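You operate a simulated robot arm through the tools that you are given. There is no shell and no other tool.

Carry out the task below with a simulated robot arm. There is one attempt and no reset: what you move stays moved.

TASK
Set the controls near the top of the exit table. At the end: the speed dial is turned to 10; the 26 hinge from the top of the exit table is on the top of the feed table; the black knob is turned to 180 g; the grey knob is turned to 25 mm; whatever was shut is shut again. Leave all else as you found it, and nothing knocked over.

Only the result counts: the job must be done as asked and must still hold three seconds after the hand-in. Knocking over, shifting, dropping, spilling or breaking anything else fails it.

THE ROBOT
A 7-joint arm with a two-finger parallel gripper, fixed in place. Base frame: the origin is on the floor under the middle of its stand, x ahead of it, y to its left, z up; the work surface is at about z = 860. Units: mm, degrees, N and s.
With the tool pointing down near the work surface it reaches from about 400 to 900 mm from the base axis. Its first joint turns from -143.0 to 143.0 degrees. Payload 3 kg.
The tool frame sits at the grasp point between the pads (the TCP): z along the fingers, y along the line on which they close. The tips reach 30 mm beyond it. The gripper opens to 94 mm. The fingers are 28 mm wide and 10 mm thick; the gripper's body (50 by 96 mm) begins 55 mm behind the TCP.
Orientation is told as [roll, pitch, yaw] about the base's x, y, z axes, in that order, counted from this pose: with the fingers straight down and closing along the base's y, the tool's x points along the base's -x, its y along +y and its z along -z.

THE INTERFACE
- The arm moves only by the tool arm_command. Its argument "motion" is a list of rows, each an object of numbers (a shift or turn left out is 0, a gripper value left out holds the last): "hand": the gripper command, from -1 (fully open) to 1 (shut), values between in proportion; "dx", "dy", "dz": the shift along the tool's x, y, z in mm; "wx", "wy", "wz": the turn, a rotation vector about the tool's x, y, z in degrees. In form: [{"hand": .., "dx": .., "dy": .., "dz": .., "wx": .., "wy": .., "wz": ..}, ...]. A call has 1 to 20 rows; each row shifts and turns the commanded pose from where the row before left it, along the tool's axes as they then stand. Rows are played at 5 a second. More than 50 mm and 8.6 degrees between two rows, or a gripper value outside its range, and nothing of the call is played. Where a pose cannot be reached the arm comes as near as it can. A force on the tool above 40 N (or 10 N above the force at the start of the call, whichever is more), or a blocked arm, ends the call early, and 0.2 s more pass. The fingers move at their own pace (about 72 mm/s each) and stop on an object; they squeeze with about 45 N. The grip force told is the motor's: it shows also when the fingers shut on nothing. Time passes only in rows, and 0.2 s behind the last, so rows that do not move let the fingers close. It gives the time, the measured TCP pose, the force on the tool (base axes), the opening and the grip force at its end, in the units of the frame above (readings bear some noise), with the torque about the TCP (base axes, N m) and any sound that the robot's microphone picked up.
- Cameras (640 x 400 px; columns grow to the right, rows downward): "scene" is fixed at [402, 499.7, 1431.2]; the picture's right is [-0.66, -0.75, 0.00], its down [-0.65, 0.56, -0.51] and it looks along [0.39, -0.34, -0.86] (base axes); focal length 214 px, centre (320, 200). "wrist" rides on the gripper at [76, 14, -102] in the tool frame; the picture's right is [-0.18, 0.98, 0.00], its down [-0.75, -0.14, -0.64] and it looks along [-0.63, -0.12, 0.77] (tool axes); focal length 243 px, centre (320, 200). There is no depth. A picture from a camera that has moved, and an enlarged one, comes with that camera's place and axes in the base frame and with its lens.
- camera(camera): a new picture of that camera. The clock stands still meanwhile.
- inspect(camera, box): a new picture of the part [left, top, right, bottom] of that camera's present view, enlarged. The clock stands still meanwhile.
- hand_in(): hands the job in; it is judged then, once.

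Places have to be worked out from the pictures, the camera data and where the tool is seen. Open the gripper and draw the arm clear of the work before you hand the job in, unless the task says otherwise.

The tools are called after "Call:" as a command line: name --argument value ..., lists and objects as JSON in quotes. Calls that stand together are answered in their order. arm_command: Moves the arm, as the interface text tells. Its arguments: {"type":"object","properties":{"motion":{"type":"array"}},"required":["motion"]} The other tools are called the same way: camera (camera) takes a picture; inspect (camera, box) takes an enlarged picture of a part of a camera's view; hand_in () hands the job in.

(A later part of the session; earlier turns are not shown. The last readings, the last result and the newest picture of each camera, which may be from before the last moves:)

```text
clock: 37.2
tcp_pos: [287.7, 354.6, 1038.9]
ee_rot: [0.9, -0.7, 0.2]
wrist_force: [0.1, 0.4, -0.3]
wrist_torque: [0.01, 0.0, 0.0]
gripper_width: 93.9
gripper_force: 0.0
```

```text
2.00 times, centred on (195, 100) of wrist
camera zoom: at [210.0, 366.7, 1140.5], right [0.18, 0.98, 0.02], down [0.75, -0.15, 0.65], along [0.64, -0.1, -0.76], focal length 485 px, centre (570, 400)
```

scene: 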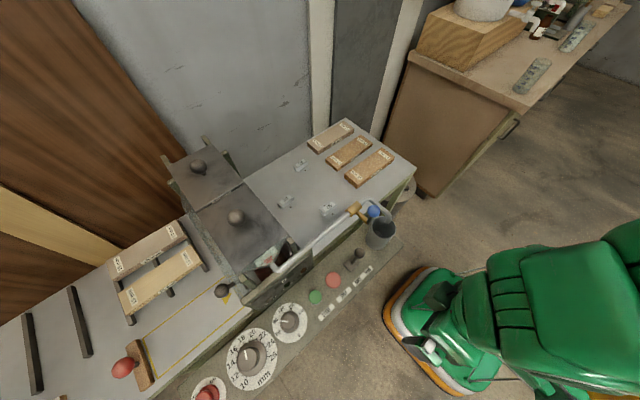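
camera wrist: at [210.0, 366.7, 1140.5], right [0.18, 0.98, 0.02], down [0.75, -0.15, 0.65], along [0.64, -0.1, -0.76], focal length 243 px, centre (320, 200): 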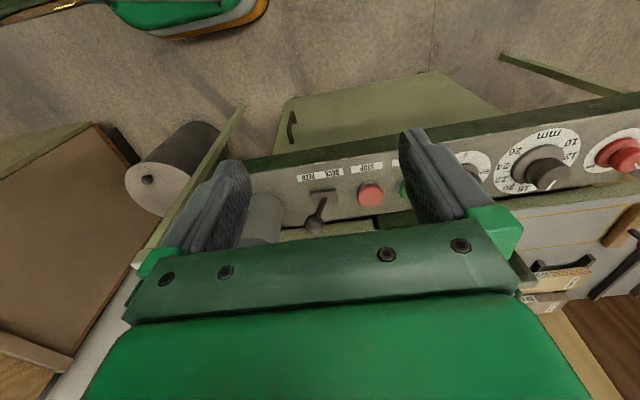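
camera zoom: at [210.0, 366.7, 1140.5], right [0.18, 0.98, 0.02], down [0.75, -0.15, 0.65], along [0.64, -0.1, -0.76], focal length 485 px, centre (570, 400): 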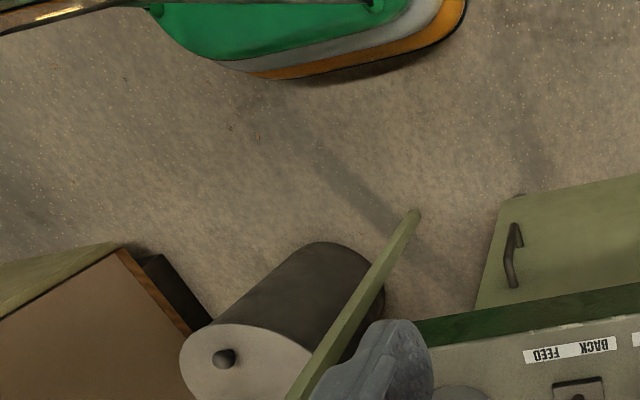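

The lower door is far below the work surface. Before considering it, I check the other end (+y side) of the control box and the feed side of the head from a low vantage.

Call:
arm_command --motion '[{"dy": 46}, {"dy": 46}, {"dy": 46}, {"dy": 46}, {"dy": 46}, {"dy": 46}, {"dy": 46}, {"dy": 43}, {"wz": 8.5}, {"wz": 8.5}, {"wz": 8.5}, {"wz": 8.5}, {"wz": 8.5}, {"wz": 8.5}, {"wz": 8.5}, {"wz": 8.5}, {"wz": 8.5}, {"wz": 8.5}, {"wz": 5}, {}]'

Call:
camera --camera "wrist"

Call:
camera --camera "scene"

```text
clock: 41.4
tcp_pos: [287.2, 719.0, 1040.6]
ee_rot: [0.4, 0.7, -89.9]
wrist_force: [0.2, -0.2, 0.4]
wrist_torque: [-0.02, -0.01, 0.0]
gripper_width: 94.0
gripper_force: 0.0
```

```text
taken
camera wrist: at [299.7, 793.4, 1145.1], right [0.98, -0.18, 0.01], down [-0.14, -0.76, 0.63], along [-0.11, -0.62, -0.78], focal length 243 px, centre (320, 200)
```

wrist: 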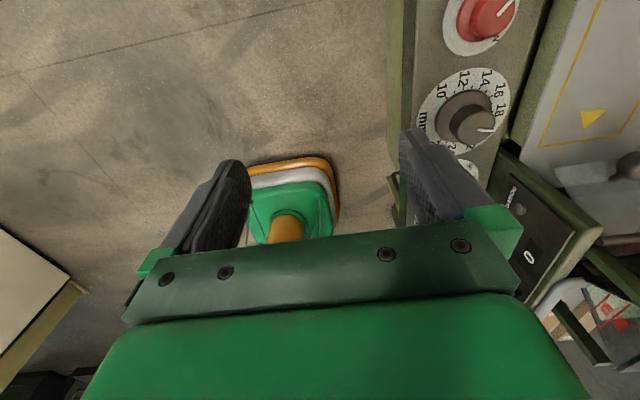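

```text
taken
```

scene: 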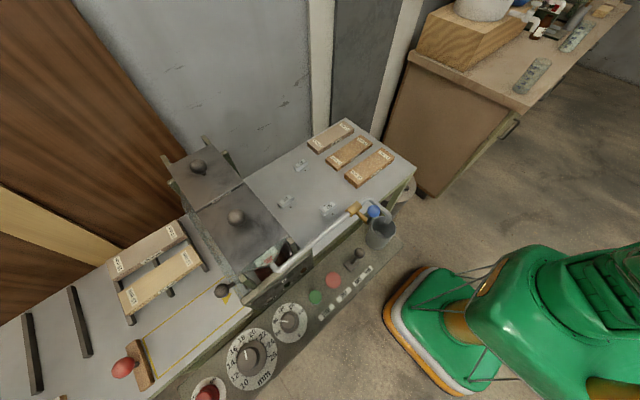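

I see the red switch, mm knob, and the side of the display box. I enlarge this corner to look for anything hidden near it.

Call:
inspect --camera "wrist" --box '[480, 80, 640, 380]'

Call:
inspect --camera "wrist" --box '[380, 0, 640, 200]'

```text
1.33 times, centred on (560, 230) of wrist
camera zoom: at [299.7, 793.4, 1145.1], right [0.98, -0.18, 0.01], down [-0.14, -0.76, 0.63], along [-0.11, -0.62, -0.78], focal length 324 px, centre (0, 160)
```

zoom: 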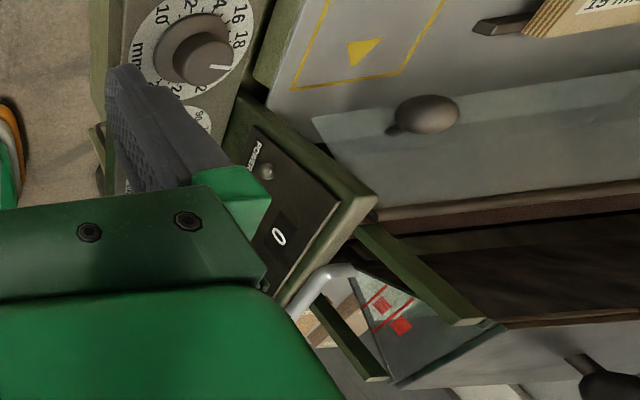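

```text
2.00 times, centred on (510, 100) of wrist
camera zoom: at [299.7, 793.4, 1145.1], right [0.98, -0.18, 0.01], down [-0.14, -0.76, 0.63], along [-0.11, -0.62, -0.78], focal length 485 px, centre (-60, 400)
```

zoom: 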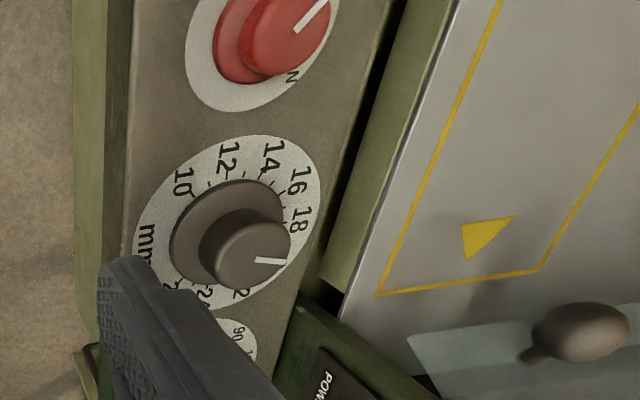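

Nothing hidden here except the display box and the hinged glass guard. I now view the lower cabinet door better, from farther back and lower.

Call:
arm_command --motion '[{"wz": -8.5}, {"wz": -8.5}, {"wz": -8.5}, {"wz": -8.5}, {"wz": -8.5}, {"wz": -8.5}, {"wz": -8.5}, {"wz": -8.5}, {"wz": -8.5}, {"wz": -8.5}, {"wz": -5}, {"dy": -45}, {"dy": -45}, {"dy": -45}, {"dy": -45}, {"dz": 45}, {"dz": 45}, {"dx": 25}, {"dx": 25}, {}]'

Call:
camera --camera "wrist"

Call:
camera --camera "scene"

```text
clock: 45.6
tcp_pos: [238.8, 539.3, 950.1]
ee_rot: [0.8, -0.4, 0.1]
wrist_force: [-0.3, -0.5, 1.0]
wrist_torque: [-0.02, -0.05, -0.01]
gripper_width: 94.0
gripper_force: 0.0
```

```text
taken
camera wrist: at [160.5, 551.7, 1050.8], right [0.18, 0.98, 0.01], down [0.75, -0.15, 0.65], along [0.64, -0.11, -0.76], focal length 243 px, centre (320, 200)
```

wrist: 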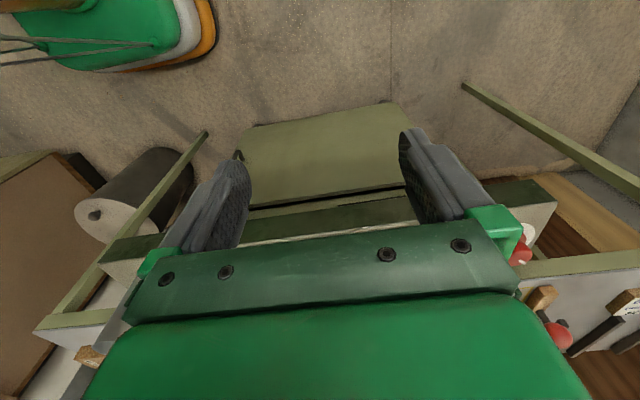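

```text
taken
```

scene: 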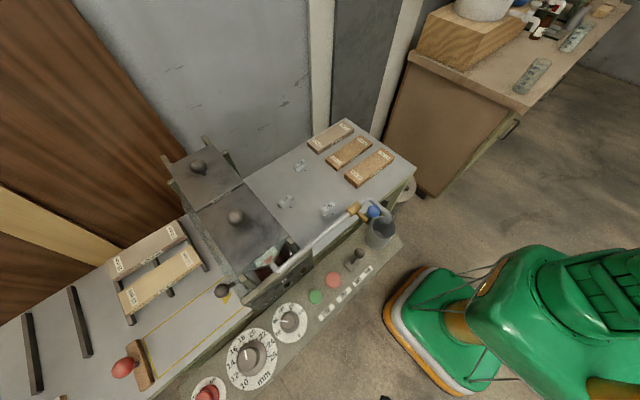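

I enlarge the door region.

Call:
inspect --camera "wrist" --box '[200, 80, 440, 250]'

```text
2.35 times, centred on (320, 165) of wrist
camera zoom: at [160.5, 551.7, 1050.8], right [0.18, 0.98, 0.01], down [0.75, -0.15, 0.65], along [0.64, -0.11, -0.76], focal length 571 px, centre (320, 282)
```

zoom: 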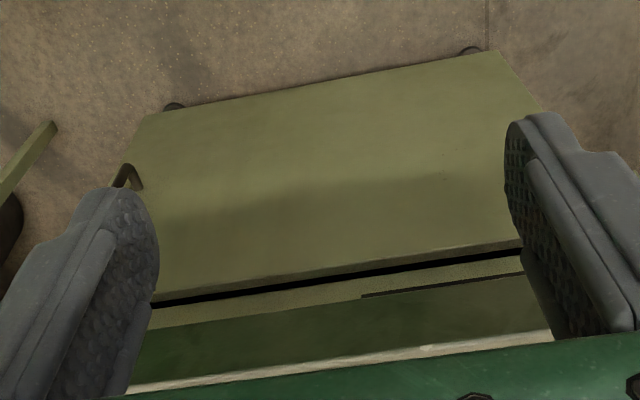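

The cabinet door is big and low with its handle near z≈400, an unlikely place for a control. I go back over the exit table to view the head's exit face from a lower, closer position, first raising up and passing at safe height.

Call:
arm_command --motion '[{"dz": -45}, {"dz": -45}, {"dz": -45}, {"dz": -45}, {"dz": -45}, {"dz": -25}, {"dy": -48}, {"dy": -48}, {"dy": -48}, {"dy": -48}, {"dy": -48}, {"dy": -48}, {"dy": -48}, {"dy": -48}, {"dy": -15}, {"dx": -48}, {"dx": -48}, {"dx": -48}, {}]'

Call:
arm_command --motion '[{"dx": -48}, {"dx": -48}, {"dx": -48}, {"dx": -48}, {"wz": -8.5}, {"wz": -8.5}, {"wz": -8.5}, {"wz": -8.5}, {"wz": -8.5}, {"wz": -8.5}, {"wz": -8.5}, {"wz": -8.5}, {"wz": -8.5}, {"wz": -8.5}, {"wz": -5}, {"wy": -8}, {"wy": -8}, {"wy": -8}, {"wy": -8}, {}]'

Call:
camera --camera "wrist"

```text
clock: 49.6
tcp_pos: [382.4, 136.7, 1196.3]
ee_rot: [0.7, -0.7, 0.2]
wrist_force: [-0.3, -0.3, -1.4]
wrist_torque: [0.0, 0.03, -0.03]
gripper_width: 93.9
gripper_force: 0.1
```

```text
clock: 53.8
tcp_pos: [573.9, 138.3, 1197.8]
ee_rot: [-0.7, -32.8, 90.4]
wrist_force: [-0.1, -0.3, 0.3]
wrist_torque: [0.01, 0.0, -0.02]
gripper_width: 93.9
gripper_force: 0.1
```

```text
taken
camera wrist: at [558.6, 18.2, 1241.0], right [-0.98, 0.15, 0.09], down [0.13, 0.29, 0.95], along [0.12, 0.95, -0.3], focal length 243 px, centre (320, 200)
```

wrist: 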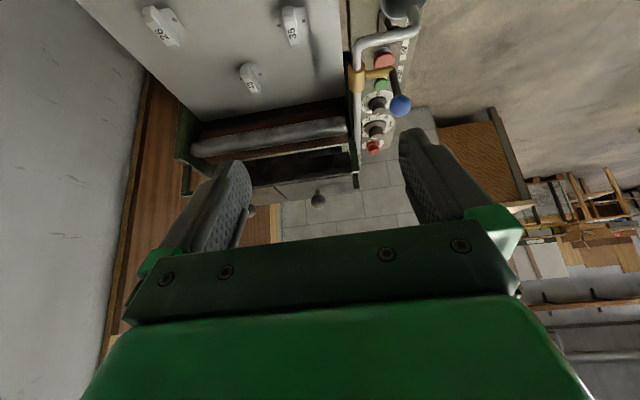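

I advance along the fingers' direction (down and forward) by about 150 mm, still high above the table.

Call:
arm_command --motion '[{"dz": 38}, {"dz": 38}, {"dz": 38}, {"dz": 38}, {}]'

Call:
camera --camera "wrist"

Call:
inspect --camera "wrist" --box '[120, 40, 420, 230]'

```text
clock: 55.0
tcp_pos: [572.8, 221.2, 1068.1]
ee_rot: [-0.4, -32.7, 90.5]
wrist_force: [0.6, -0.4, -0.1]
wrist_torque: [0.01, -0.02, 0.02]
gripper_width: 93.9
gripper_force: 0.0
```

```text
taken
camera wrist: at [558.2, 101.2, 1112.7], right [-0.98, 0.15, 0.09], down [0.13, 0.29, 0.95], along [0.12, 0.95, -0.3], focal length 243 px, centre (320, 200)
```

wrist: 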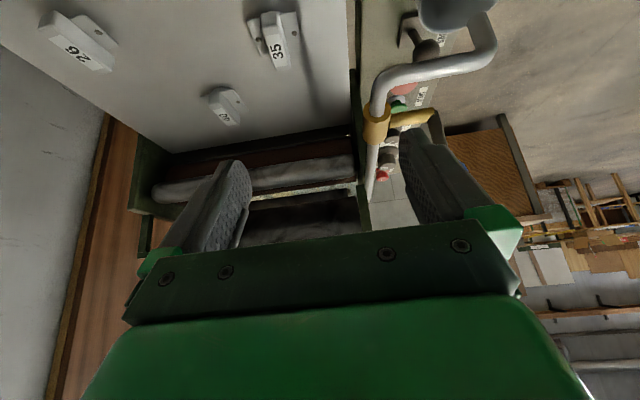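

```text
2.11 times, centred on (270, 135) of wrist
camera zoom: at [558.2, 101.2, 1112.7], right [-0.98, 0.15, 0.09], down [0.13, 0.29, 0.95], along [0.12, 0.95, -0.3], focal length 511 px, centre (425, 337)
```

zoom: 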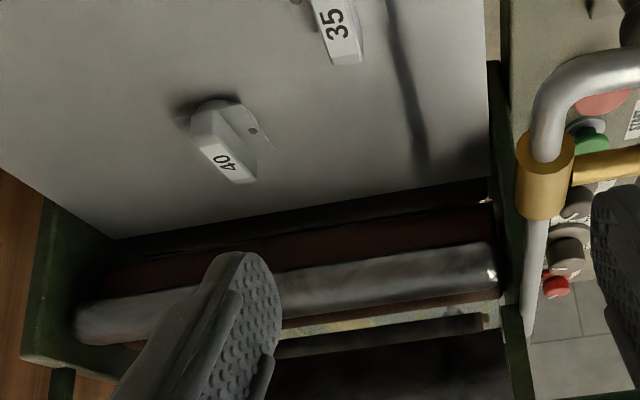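

No dial on the exit face. I tilt the camera up some more to look at the lids edge-on for hinges or slides.

Call:
arm_command --motion '[{"wy": -7}, {"wy": -7}, {"dz": -30}, {}]'

Call:
camera --camera "wrist"

Call:
inspect --camera "wrist" --box '[120, 40, 420, 230]'

```text
clock: 56.0
tcp_pos: [573.2, 198.4, 1088.8]
ee_rot: [-0.6, -46.8, 90.6]
wrist_force: [0.2, -0.3, 0.3]
wrist_torque: [-0.03, -0.04, 0.0]
gripper_width: 94.0
gripper_force: 0.0
```

```text
taken
camera wrist: at [558.5, 71.7, 1103.3], right [-0.98, 0.12, 0.13], down [0.13, 0.05, 0.99], along [0.12, 0.99, -0.06], focal length 243 px, centre (320, 200)
```

wrist: 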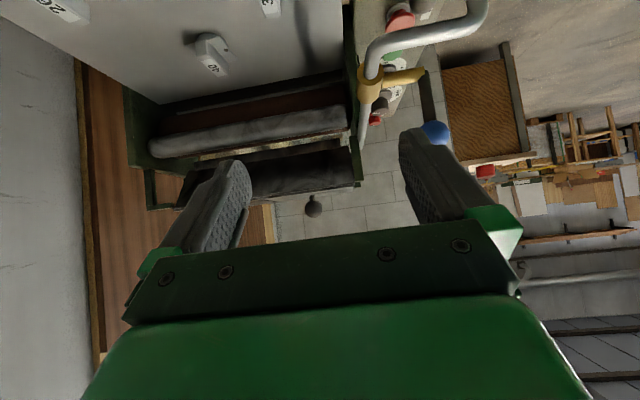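

```text
2.11 times, centred on (270, 135) of wrist
camera zoom: at [558.5, 71.7, 1103.3], right [-0.98, 0.12, 0.13], down [0.13, 0.05, 0.99], along [0.12, 0.99, -0.06], focal length 511 px, centre (425, 337)
```

zoom: 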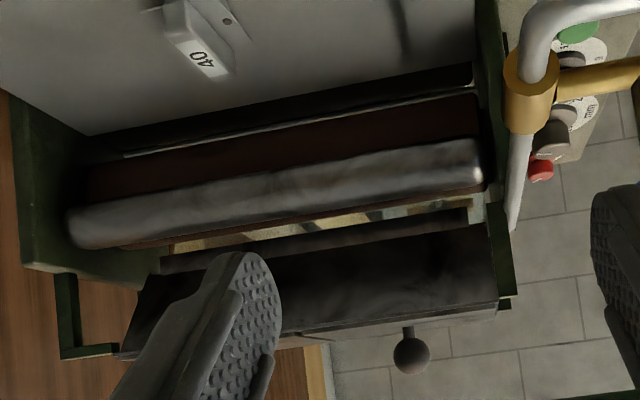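

I zoom on the lid edges for any hinge or slide detail.

Call:
inspect --camera "wrist" --box '[240, 150, 380, 230]'

Call:
inspect --camera "wrist" --box '[110, 130, 250, 230]'

Call:
inspect --camera "scene" --box '[180, 270, 270, 330]'

```text
4.57 times, centred on (310, 190) of wrist
camera zoom: at [558.5, 71.7, 1103.3], right [-0.98, 0.12, 0.13], down [0.13, 0.05, 0.99], along [0.12, 0.99, -0.06], focal length 1109 px, centre (366, 246)
```

zoom: 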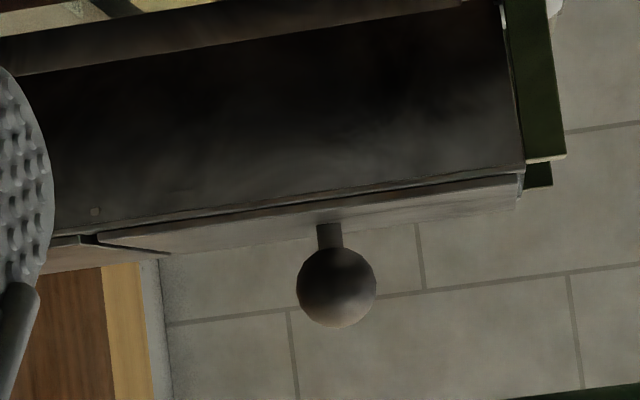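

```text
4.00 times, centred on (180, 180) of wrist
camera zoom: at [558.5, 71.7, 1103.3], right [-0.98, 0.12, 0.13], down [0.13, 0.05, 0.99], along [0.12, 0.99, -0.06], focal length 970 px, centre (880, 280)
```

zoom: 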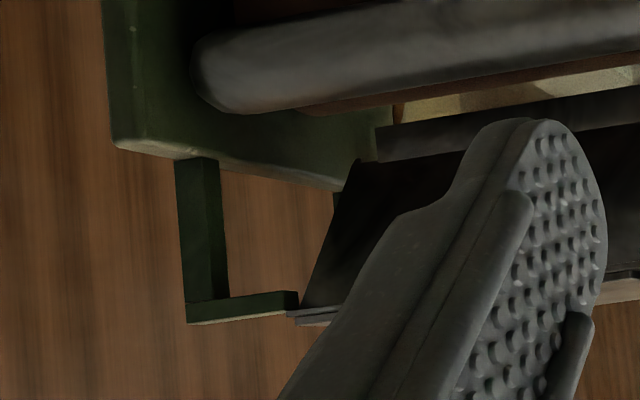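

```text
6.67 times, centred on (225, 300) of scene
camera zoom: at [402.0, 499.7, 1431.2], right [-0.66, -0.75, 0.0], down [-0.65, 0.56, -0.51], along [0.39, -0.34, -0.86], focal length 1430 px, centre (953, -467)
```

zoom: 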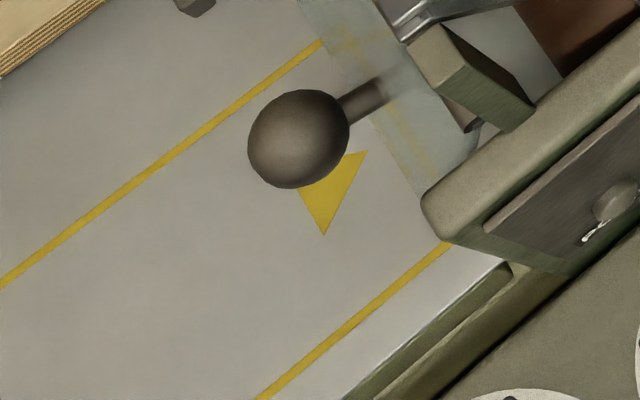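

The lids are plain plates resting on the hopper, with no visible hinge. Before touching them, I do a systematic straight-down survey of the strip between exit table, control box and head.

Call:
arm_command --motion '[{"wy": 8}, {"wy": 8}, {"wy": 8}, {"wy": 8}, {"wy": 8}, {"wy": 7}, {"wz": 8.5}, {"wz": 8.5}, {"wz": 8.5}, {"wz": 8.5}, {"wz": 8.5}, {"wz": 8.5}, {"wz": 8.5}, {"wz": 8.5}, {"wz": 8.5}, {"wz": 8.5}, {"wz": 5.5}, {"dz": -40}, {"dz": -40}, {}]'

Call:
arm_command --motion '[{"dy": 45}, {"dy": 45}, {"dx": 45}, {"wy": 8}, {"wy": 8}, {"wy": 8}, {"wy": 8}, {"wy": 7}, {}]'

Call:
camera --camera "wrist"

Call:
inspect --camera "wrist" --box '[160, 0, 480, 230]'

```text
clock: 60.2
tcp_pos: [573.7, 200.0, 1170.6]
ee_rot: [-0.3, -0.4, -0.4]
wrist_force: [-0.3, 0.6, 0.2]
wrist_torque: [-0.03, -0.01, 0.0]
gripper_width: 94.3
gripper_force: 0.1
```

```text
clock: 62.2
tcp_pos: [529.9, 289.9, 1167.7]
ee_rot: [-0.2, 23.5, -0.6]
wrist_force: [-0.8, 0.1, 0.5]
wrist_torque: [0.0, -0.01, 0.02]
gripper_width: 94.2
gripper_force: 0.0
out of reach, approached as far as the arm can: row 7, 8
```

```text
taken
camera wrist: at [499.4, 303.8, 1291.8], right [0.17, 0.98, -0.08], down [0.95, -0.15, 0.29], along [0.27, -0.12, -0.95], focal length 243 px, centre (320, 200)
```

wrist: 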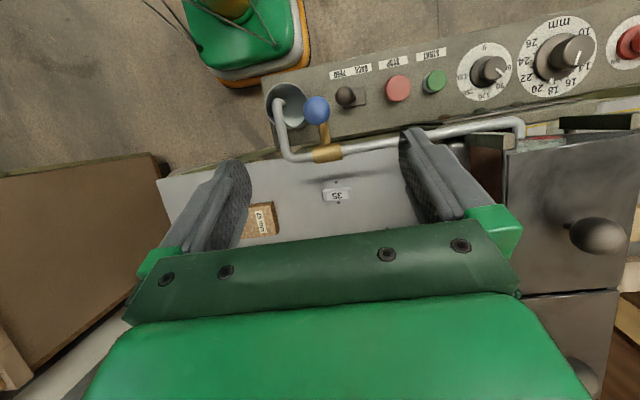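

```text
1.74 times, centred on (320, 115) of wrist
camera zoom: at [499.4, 303.8, 1291.8], right [0.17, 0.98, -0.08], down [0.95, -0.15, 0.29], along [0.27, -0.12, -0.95], focal length 422 px, centre (320, 348)
```

zoom: 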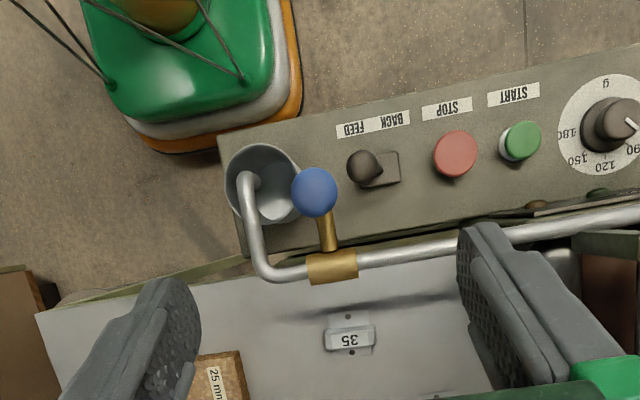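

I enlarge the lid region in this top view.

Call:
inspect --camera "wrist" --box '[440, 90, 640, 400]'

Call:
inspect --camera "wrist" --box '[440, 0, 640, 125]'

```text
1.29 times, centred on (540, 245) of wrist
camera zoom: at [499.4, 303.8, 1291.8], right [0.17, 0.98, -0.08], down [0.95, -0.15, 0.29], along [0.27, -0.12, -0.95], focal length 313 px, centre (36, 142)
```

zoom: 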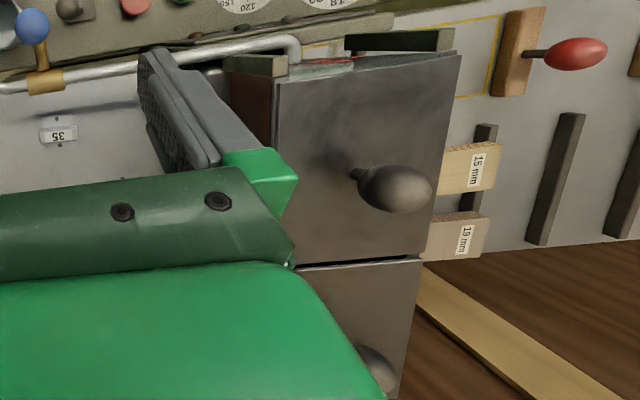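

```text
3.20 times, centred on (540, 62) of wrist
camera zoom: at [499.4, 303.8, 1291.8], right [0.17, 0.98, -0.08], down [0.95, -0.15, 0.29], along [0.27, -0.12, -0.95], focal length 776 px, centre (-384, 640)
```

zoom: 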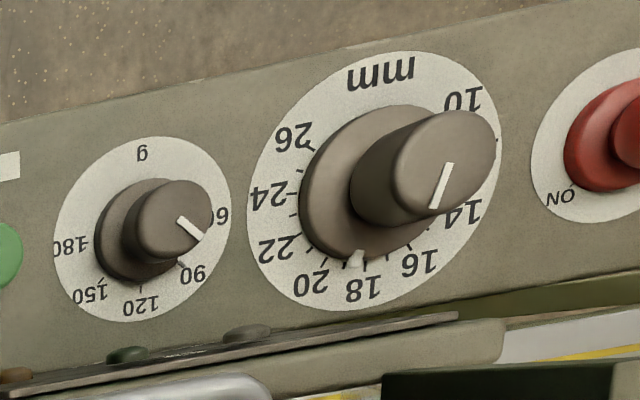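

The lids show no hinges, and the g dial (60–180) and mm dial (10–26) read about 90 g and 18.5 mm. I do the certain controls first: I move to a close view of both knobs for precise measurement.

Call:
arm_command --motion '[{"wy": -8}, {"wy": -8}, {"wy": -7.5}, {"dx": 48}, {"dx": 48}, {"dx": 48}, {"dx": 48}, {"dx": 14}, {"dy": 48}, {"dy": 48}, {"dy": 48}, {"dy": 48}, {"dy": 48}, {"dy": 48}, {"dy": 46}, {"dz": 45}, {"dz": 45}, {"dz": 45}, {"dz": 35}, {}]'

Call:
camera --camera "wrist"

Call:
inspect --camera "wrist" --box '[200, 80, 440, 230]'

```text
clock: 66.4
tcp_pos: [324.9, 623.1, 997.5]
ee_rot: [-0.2, 0.1, -0.3]
wrist_force: [-0.3, -0.1, 0.9]
wrist_torque: [0.0, 0.0, 0.02]
gripper_width: 94.0
gripper_force: 0.0
```

```text
taken
camera wrist: at [248.3, 638.5, 1098.9], right [0.19, 0.98, 0.0], down [0.75, -0.14, 0.64], along [0.63, -0.12, -0.77], focal length 243 px, centre (320, 200)
```

wrist: 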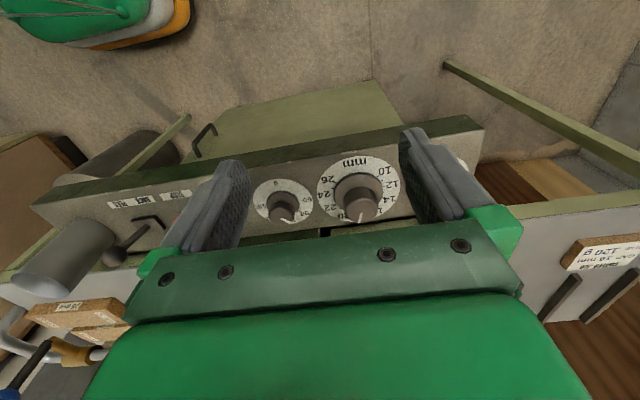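

```text
2.67 times, centred on (320, 155) of wrist
camera zoom: at [248.3, 638.5, 1098.9], right [0.19, 0.98, 0.0], down [0.75, -0.14, 0.64], along [0.63, -0.12, -0.77], focal length 647 px, centre (320, 320)
```

zoom: 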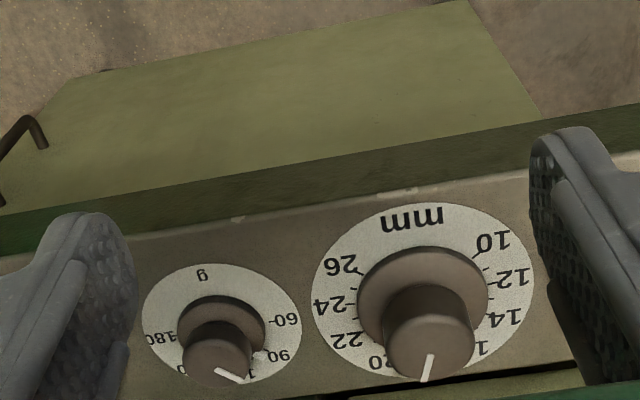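

The panel lies at about z=831; the g knob is at about (458, 545.5) with its top near z≈860 and the mm knob at about (457.5, 653.5), top near z≈870. I go above the g knob, yaw +34°, and narrow the fingers to about 60 mm.

Call:
arm_command --motion '[{"hand": -0.28, "dx": -44.3}, {"dx": -44.3}, {"dx": -44.4}, {"dy": -38.8}, {"dy": -38.8}, {"wz": -8.5}, {"wz": -8.5}, {"wz": -8.5}, {"wz": -8.5}, {}]'

Call:
camera --camera "wrist"

Call:
camera --camera "scene"

```text
clock: 68.6
tcp_pos: [458.7, 545.5, 998.0]
ee_rot: [-0.1, 0.2, 33.7]
wrist_force: [0.7, -0.1, 0.3]
wrist_torque: [0.0, 0.02, -0.01]
gripper_width: 60.2
gripper_force: 0.0
```

```text
taken
camera wrist: at [386.0, 515.1, 1099.9], right [-0.39, 0.92, 0.0], down [0.71, 0.3, 0.64], along [0.59, 0.25, -0.77], focal length 243 px, centre (320, 200)
```

wrist: 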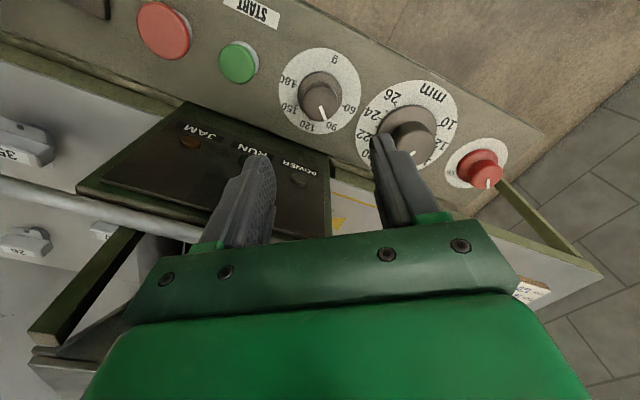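

```text
taken
```

scene: 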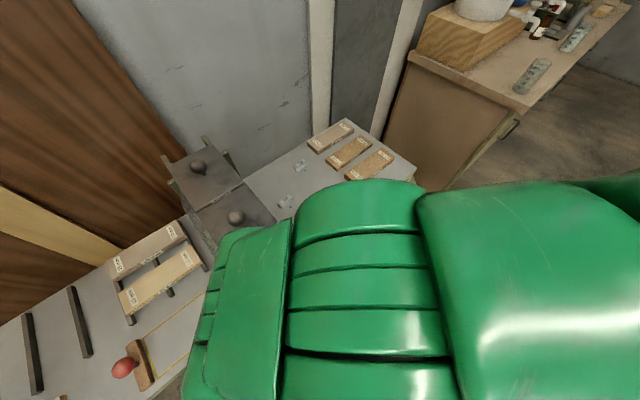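

I zoom in to refine the g knob centre before descending.

Call:
inspect --camera "wrist" --box '[260, 30, 500, 190]'

```text
2.50 times, centred on (380, 110) of wrist
camera zoom: at [386.0, 515.1, 1099.9], right [-0.39, 0.92, 0.0], down [0.71, 0.3, 0.64], along [0.59, 0.25, -0.77], focal length 606 px, centre (170, 425)
```

zoom: 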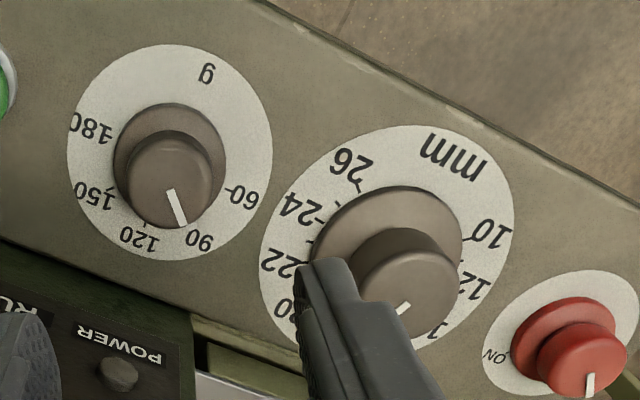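

Refined centre of the g knob is about (456, 544.7). I correct by a couple of mm and descend to TCP z≈876, so the tips straddle only the cap.

Call:
arm_command --motion '[{"dx": 2.3, "dy": 0.7}, {"dz": 40}, {"dz": 40}, {"dz": 30}, {"dz": 12}, {}]'

Call:
camera --camera "wrist"

Call:
inspect --camera "wrist" --box '[200, 100, 440, 260]'

```text
clock: 70.0
tcp_pos: [456.5, 545.6, 876.4]
ee_rot: [-0.1, 0.1, 33.6]
wrist_force: [0.7, -0.3, -0.2]
wrist_torque: [-0.02, -0.04, 0.01]
gripper_width: 60.2
gripper_force: 0.0
```

```text
taken
camera wrist: at [383.4, 514.6, 979.0], right [-0.39, 0.92, 0.0], down [0.71, 0.3, 0.64], along [0.59, 0.25, -0.77], focal length 243 px, centre (320, 200)
```

wrist: 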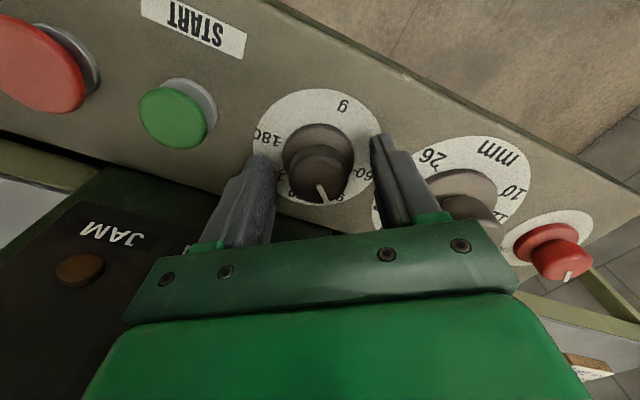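

```text
2.50 times, centred on (320, 180) of wrist
camera zoom: at [383.4, 514.6, 979.0], right [-0.39, 0.92, 0.0], down [0.71, 0.3, 0.64], along [0.59, 0.25, -0.77], focal length 606 px, centre (320, 250)
```

zoom: 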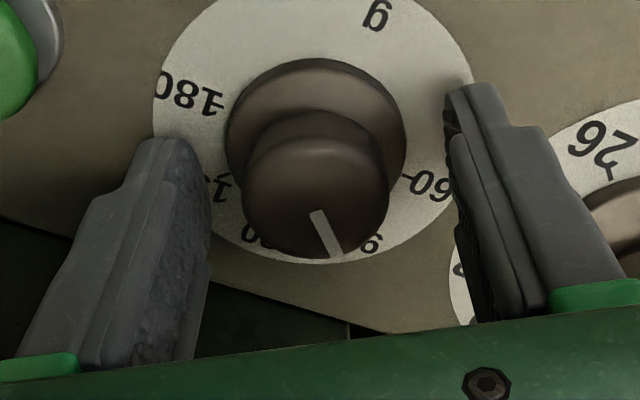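

The cap sits between the fingers. I close gently and check that the width stops at roughly the cap's diameter.

Call:
arm_command --motion '[{"hand": 0.3}, {"hand": 0.5}, {}]'

Call:
inspect --camera "wrist" --box '[200, 100, 440, 260]'

```text
clock: 70.9
tcp_pos: [457.2, 544.8, 879.6]
ee_rot: [-0.2, -0.1, 33.7]
wrist_force: [0.1, -7.8, 5.6]
wrist_torque: [-0.23, 0.17, -0.02]
gripper_width: 33.7
gripper_force: 8.8
stopped in row 3: the force on the tool passed its limit at 42 N (the readings are from after the stop); the commanded pose is now the measured one
```

```text
2.50 times, centred on (320, 180) of wrist
camera zoom: at [384.7, 514.0, 980.7], right [-0.39, 0.92, 0.0], down [0.7, 0.3, 0.64], along [0.59, 0.25, -0.77], focal length 606 px, centre (320, 250)
```

zoom: 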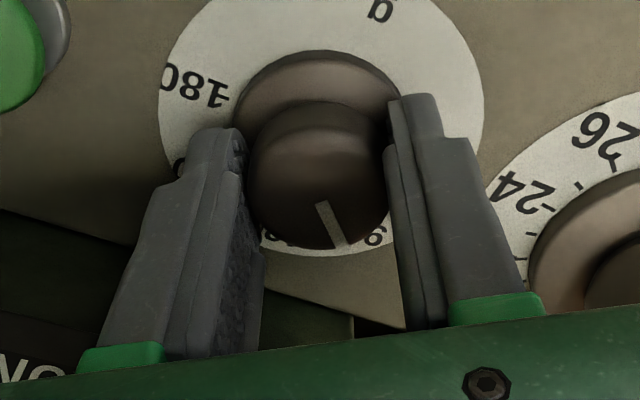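

The fingers met the cap (33.7 mm) slightly off-centre and the arm yielded; it's now centred. I firm up the grip without moving.

Call:
arm_command --motion '[{"hand": 0.5}, {"hand": 1}, {}]'

```text
clock: 71.7
tcp_pos: [457.8, 544.1, 879.1]
ee_rot: [-0.2, 0.1, 33.7]
wrist_force: [3.8, -13.4, 19.1]
wrist_torque: [-0.15, 0.23, -0.03]
gripper_width: 33.2
gripper_force: 45.1
```

Gripped at 45 N. I relieve the residual force by a small shift up and toward -y, then check readings before turning.

Call:
arm_command --motion '[{"dz": -1.2, "dy": -0.8}, {}]'

```text
clock: 72.3
tcp_pos: [456.0, 546.0, 879.5]
ee_rot: [-0.1, 0.1, 33.6]
wrist_force: [9.3, 1.4, -6.5]
wrist_torque: [0.81, -0.82, 0.01]
gripper_width: 33.3
gripper_force: 45.0
```

Forces are low now. I start turning clockwise (seen from above): 24° first, then check.

Call:
arm_command --motion '[{"wz": 6}, {"wz": 6}, {"wz": 6}, {"wz": 6}, {}]'

Call:
inspect --camera "wrist" --box '[200, 100, 440, 260]'

```text
clock: 73.5
tcp_pos: [457.2, 543.9, 880.1]
ee_rot: [-0.2, 0.1, 9.5]
wrist_force: [11.8, 26.6, -21.0]
wrist_torque: [0.65, -0.39, 0.03]
gripper_width: 33.3
gripper_force: 44.5
```

```text
2.50 times, centred on (320, 180) of wrist
camera zoom: at [378.5, 546.0, 980.8], right [0.02, 1.0, 0.0], down [0.77, -0.01, 0.64], along [0.64, -0.01, -0.77], focal length 606 px, centre (320, 250)
```

zoom: 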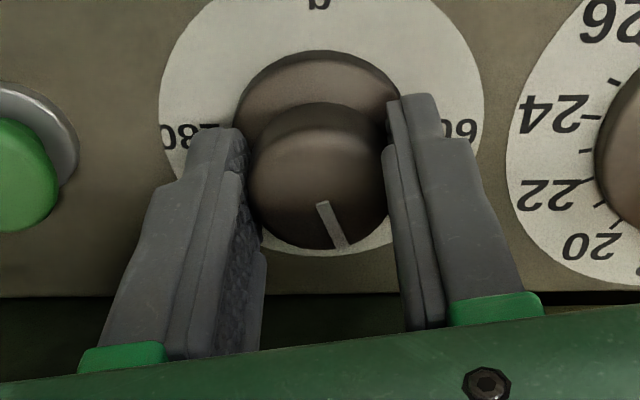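

The knob turns with the fingers (the white line keeps its place relative to them). I relieve the side force with a ~1 mm correction and continue turning.

Call:
arm_command --motion '[{"dy": 1.2, "dx": -0.6, "dz": 0.8}, {"wz": 6}, {"wz": 6}, {}]'

```text
clock: 74.5
tcp_pos: [456.8, 545.1, 879.5]
ee_rot: [-0.2, -0.1, -2.5]
wrist_force: [-11.7, -4.1, 19.2]
wrist_torque: [0.05, 1.15, -0.03]
gripper_width: 33.2
gripper_force: 45.3
```

Forces remain small. I continue turning 32° further with minor corrections.

Call:
arm_command --motion '[{"dx": 0.5, "dz": -0.6}, {"wz": 6}, {"wz": 6}, {"wz": 6}, {"wz": 6}, {"wz": 6}, {}]'

Call:
inspect --camera "wrist" --box '[200, 100, 440, 260]'

```text
clock: 76.1
tcp_pos: [457.6, 546.3, 880.0]
ee_rot: [-0.2, 0.0, -32.5]
wrist_force: [2.8, 13.8, 0.3]
wrist_torque: [0.22, -0.33, 0.03]
gripper_width: 33.0
gripper_force: 45.1
```

```text
2.50 times, centred on (320, 180) of wrist
camera zoom: at [399.4, 598.4, 980.7], right [0.68, 0.73, 0.0], down [0.56, -0.52, 0.64], along [0.47, -0.44, -0.77], focal length 606 px, centre (320, 250)
```

zoom: 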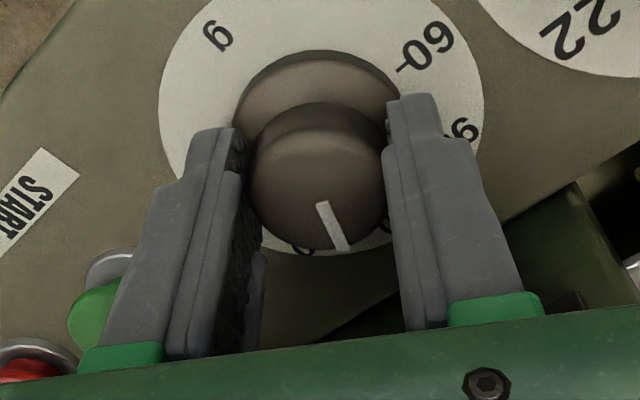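

Turned 66° so far. I open, rotate the hand back by 68° around the same axis, and view the dial before regripping.

Call:
arm_command --motion '[{"hand": -0.28}, {"hand": -0.28}, {"wz": -8.5}, {"wz": -8.5}, {"wz": -8.5}, {"wz": -8.5}, {"wz": -8.5}, {"wz": -8.5}, {"wz": -8.5}, {"wz": -8.5}, {}]'

Call:
inspect --camera "wrist" --box '[200, 100, 440, 260]'

```text
clock: 78.5
tcp_pos: [456.4, 544.9, 878.6]
ee_rot: [-0.2, 0.1, 35.7]
wrist_force: [0.1, 0.1, 0.3]
wrist_torque: [-0.01, 0.01, -0.01]
gripper_width: 59.9
gripper_force: 0.0
```

```text
2.50 times, centred on (320, 180) of wrist
camera zoom: at [385.7, 512.4, 981.1], right [-0.42, 0.91, 0.0], down [0.69, 0.33, 0.64], along [0.58, 0.27, -0.77], focal length 606 px, centre (320, 250)
```

zoom: 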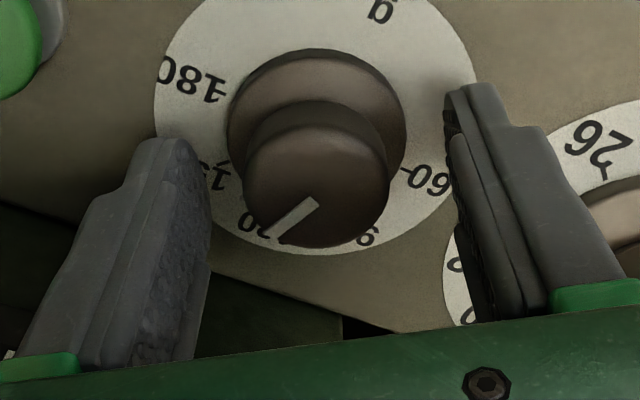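

The knob now points between 120 and 150, as expected. I regrip gently and turn on.

Call:
arm_command --motion '[{"hand": 0.2}, {"hand": 0.3}, {"hand": 0.4}, {}]'

```text
clock: 79.5
tcp_pos: [457.7, 545.2, 879.1]
ee_rot: [-0.2, 0.1, 35.7]
wrist_force: [9.2, -12.5, 2.3]
wrist_torque: [-0.37, -0.16, -0.03]
gripper_width: 33.2
gripper_force: 45.9
```

Call:
arm_command --motion '[{"hand": 1, "dy": -0.7}, {"wz": 6}, {"wz": 6}, {"wz": 6}, {"wz": 6}, {"wz": 6}, {"dy": 0.4}, {}]'

```text
clock: 81.3
tcp_pos: [456.9, 545.5, 878.3]
ee_rot: [-0.2, -0.1, 5.6]
wrist_force: [4.3, -5.0, 1.1]
wrist_torque: [-0.21, -0.61, 0.03]
gripper_width: 33.3
gripper_force: 45.3
```

Total turned is about 96°. I go 33° further, then check against the scale.

Call:
arm_command --motion '[{"wz": 6}, {"wz": 6}, {"wz": 6}, {"wz": 6}, {"wz": 6}, {"wz": 3}, {}]'

Call:
inspect --camera "wrist" --box '[200, 100, 440, 260]'

```text
clock: 82.9
tcp_pos: [457.4, 545.3, 879.8]
ee_rot: [-0.1, -0.3, -27.4]
wrist_force: [10.8, 2.5, 10.3]
wrist_torque: [-0.25, -0.6, 0.01]
gripper_width: 33.6
gripper_force: 45.1
```

```text
2.50 times, centred on (320, 180) of wrist
camera zoom: at [395.3, 593.0, 980.7], right [0.62, 0.79, 0.0], down [0.6, -0.47, 0.64], along [0.51, -0.4, -0.76], focal length 606 px, centre (320, 250)
```

zoom: 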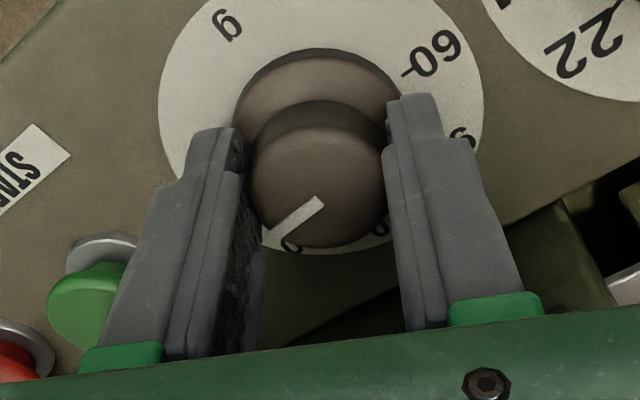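

I release and rise to see the whole dial and read the pointer accurately.

Call:
arm_command --motion '[{"hand": -0.28}, {"hand": -0.28}, {"dz": -30}, {"dz": -30}, {"dz": -30}, {"dz": -30}, {"wz": -9}, {}]'

Call:
inspect --camera "wrist" --box '[240, 20, 400, 140]'

```text
refused: row 7 steps farther than a row can; nothing moved
```

```text
3.33 times, centred on (320, 80) of wrist
camera zoom: at [395.3, 593.0, 980.7], right [0.62, 0.79, 0.0], down [0.6, -0.47, 0.64], along [0.51, -0.4, -0.76], focal length 809 px, centre (320, 600)
```

zoom: 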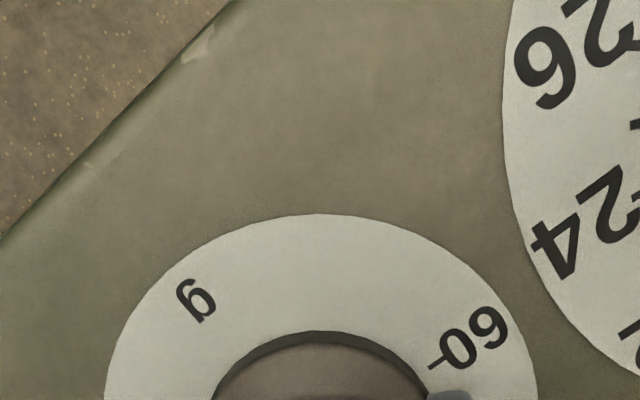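

One turn exceeded the per-row limit; I resend without it.

Call:
arm_command --motion '[{"hand": -0.28}, {"hand": -0.28}, {"dz": -30}, {"dz": -30}, {"dz": -30}, {"dz": -30}, {}]'

Call:
inspect --camera "wrist" --box '[240, 20, 400, 140]'

```text
clock: 84.5
tcp_pos: [456.1, 545.1, 999.4]
ee_rot: [-0.2, 0.0, -27.4]
wrist_force: [0.3, 0.2, 0.3]
wrist_torque: [-0.04, 0.02, -0.05]
gripper_width: 60.5
gripper_force: 0.1
```

```text
3.33 times, centred on (320, 80) of wrist
camera zoom: at [394.9, 592.9, 1100.9], right [0.62, 0.79, 0.0], down [0.6, -0.47, 0.64], along [0.51, -0.4, -0.77], focal length 809 px, centre (320, 600)
```

zoom: 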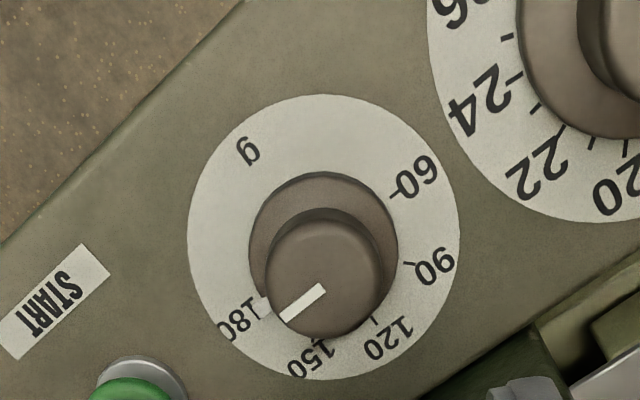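

I zoom in closely on the pointer against the 180 mark.

Call:
inspect --camera "wrist" --box '[290, 70, 350, 120]'

```text
8.00 times, centred on (320, 95) of wrist
camera zoom: at [394.9, 592.9, 1100.9], right [0.62, 0.79, 0.0], down [0.6, -0.47, 0.64], along [0.51, -0.4, -0.77], focal length 1941 px, centre (320, 1040)
```

zoom: 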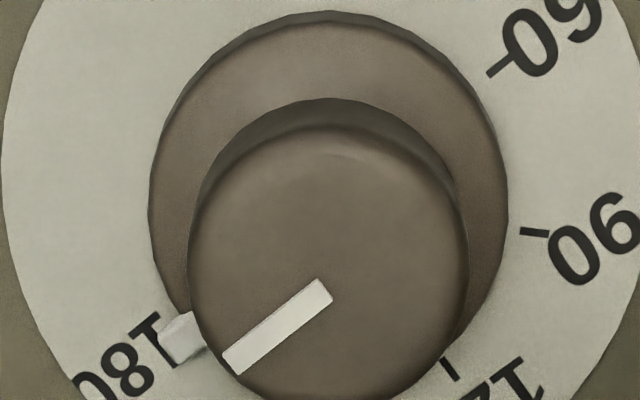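

Call:
inspect --camera "wrist" --box '[284, 98, 324, 126]'

Call:
inspect --camera "wrist" --box '[280, 40, 360, 140]'

```text
14.29 times, centred on (304, 112) of wrist
camera zoom: at [394.9, 592.9, 1100.9], right [0.62, 0.79, 0.0], down [0.6, -0.47, 0.64], along [0.51, -0.4, -0.77], focal length 3466 px, centre (549, 1457)
```

zoom: 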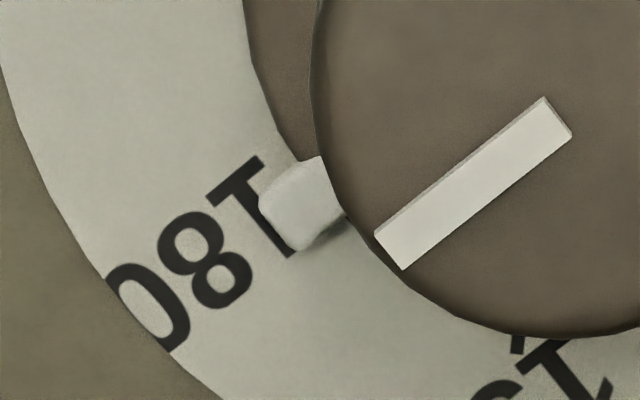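

```text
4.00 times, centred on (320, 90) of wrist
camera zoom: at [394.9, 592.9, 1100.9], right [0.62, 0.79, 0.0], down [0.6, -0.47, 0.64], along [0.51, -0.4, -0.77], focal length 970 px, centre (320, 640)
```

zoom: 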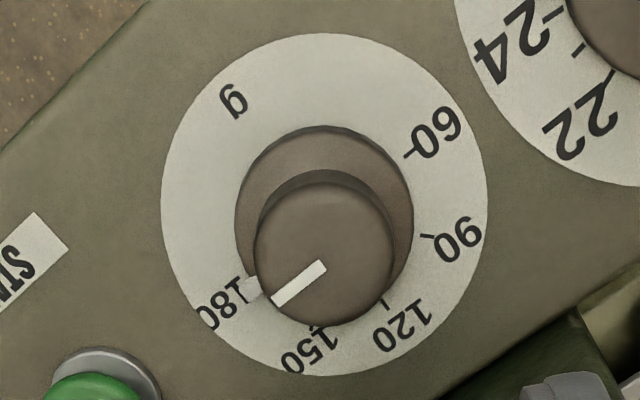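

The pointer is close to 180 but oblique viewing leaves a few degrees of doubt. I place the camera directly above the knobs (raising first to z≈1095) to read both dials square-on.

Call:
arm_command --motion '[{"dz": -48}, {"dz": -48}, {"wz": -7}, {"wz": -7}, {"wz": -7}, {"wz": -6.4}, {"dx": -30, "dy": 20}, {"dx": -28, "dy": 20}, {"wy": 6}, {"wy": 6}, {}]'

Call:
camera --camera "wrist"

```text
clock: 86.9
tcp_pos: [514.3, 585.2, 1095.4]
ee_rot: [-0.2, 11.9, -0.1]
wrist_force: [-0.1, -0.1, -0.4]
wrist_torque: [0.05, -0.01, 0.0]
gripper_width: 60.1
gripper_force: 0.0
```

```text
taken
camera wrist: at [461.1, 599.6, 1210.2], right [0.18, 0.98, -0.04], down [0.87, -0.14, 0.47], along [0.46, -0.12, -0.88], focal length 243 px, centre (320, 200)
```

wrist: 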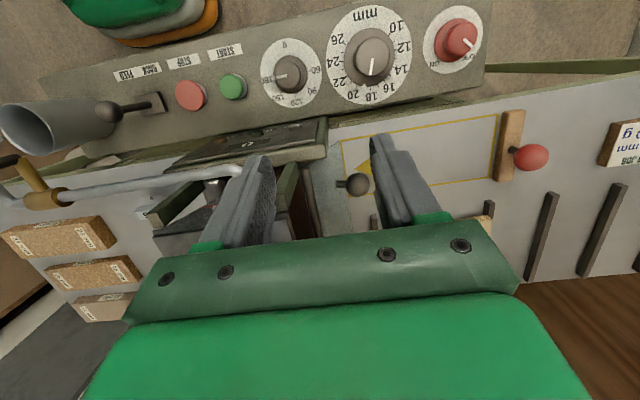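

Call:
inspect --camera "wrist" --box '[250, 30, 330, 110]'

Call:
inspect --camera "wrist" --box '[320, 0, 420, 110]'

```text
5.00 times, centred on (290, 70) of wrist
camera zoom: at [461.1, 599.6, 1210.2], right [0.18, 0.98, -0.04], down [0.87, -0.14, 0.47], along [0.46, -0.12, -0.88], focal length 1213 px, centre (470, 850)
```

zoom: 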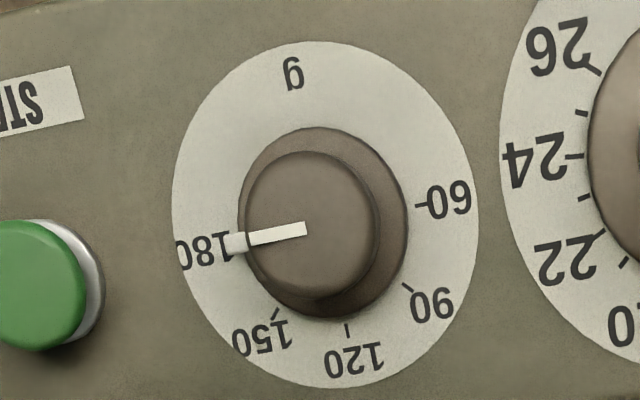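

```text
3.64 times, centred on (370, 55) of wrist
camera zoom: at [461.1, 599.6, 1210.2], right [0.18, 0.98, -0.04], down [0.87, -0.14, 0.47], along [0.46, -0.12, -0.88], focal length 882 px, centre (138, 727)
```

zoom: 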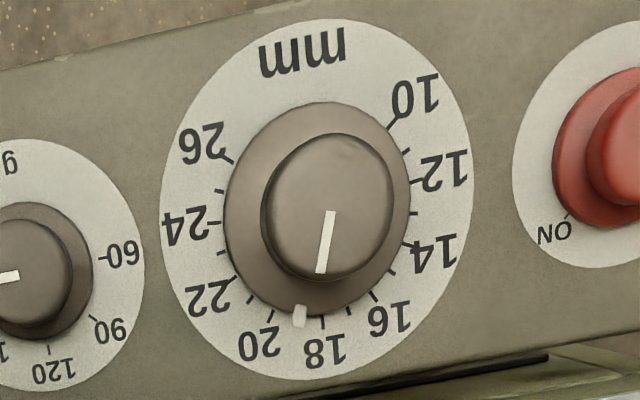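

Square-on, the g pointer unprojects to about +91° where 180 sits at +90°, so it reads 180 g. The mm dial has 16° per mm, is centred near (455.7, 652.6), and reads about 19; I need +96° clockwise to reach 25. I move above it with yaw +48 and 70 mm opening.

Call:
arm_command --motion '[{"wy": -6, "hand": -0.49}, {"wy": -5.9}, {"dx": 29.3}, {"dx": 29.3}, {"dy": 33.7}, {"dy": 33.7}, {"wz": -8}, {"wz": -8}, {"wz": -8}, {"wz": -8}, {"wz": -8}, {"wz": -8}, {"dz": 40}, {"dz": 40}, {}]'

Call:
camera --camera "wrist"

```text
clock: 90.1
tcp_pos: [457.5, 652.7, 1013.9]
ee_rot: [-0.1, 0.2, 48.0]
wrist_force: [-0.2, 0.4, -1.1]
wrist_torque: [-0.01, -0.01, -0.02]
gripper_width: 70.2
gripper_force: 0.1
```

```text
taken
camera wrist: at [394.7, 605.4, 1116.5], right [-0.61, 0.79, 0.0], down [0.61, 0.47, 0.64], along [0.51, 0.39, -0.77], focal length 243 px, centre (320, 200)
```

wrist: 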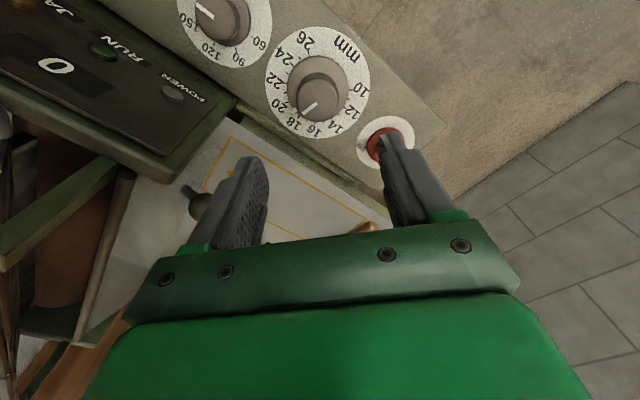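

Well aligned. I correct 1 mm and descend to z≈882, then close gently.

Call:
arm_command --motion '[{"dx": 0.7, "dy": 0.7}, {"dz": 40}, {"dz": 40}, {"dz": 35}, {"dz": 16}, {}]'

Call:
inspect --camera "wrist" --box '[200, 100, 440, 260]'

```text
clock: 91.5
tcp_pos: [455.6, 653.0, 883.8]
ee_rot: [-0.1, 0.0, 48.0]
wrist_force: [-0.4, -0.4, -0.1]
wrist_torque: [0.01, 0.0, -0.01]
gripper_width: 69.8
gripper_force: 0.0
```

```text
2.50 times, centred on (320, 180) of wrist
camera zoom: at [393.2, 605.6, 985.4], right [-0.61, 0.79, 0.0], down [0.61, 0.47, 0.64], along [0.51, 0.39, -0.77], focal length 606 px, centre (320, 250)
```

zoom: 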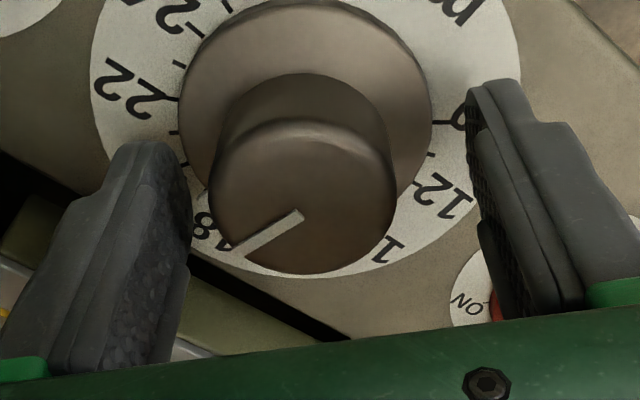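

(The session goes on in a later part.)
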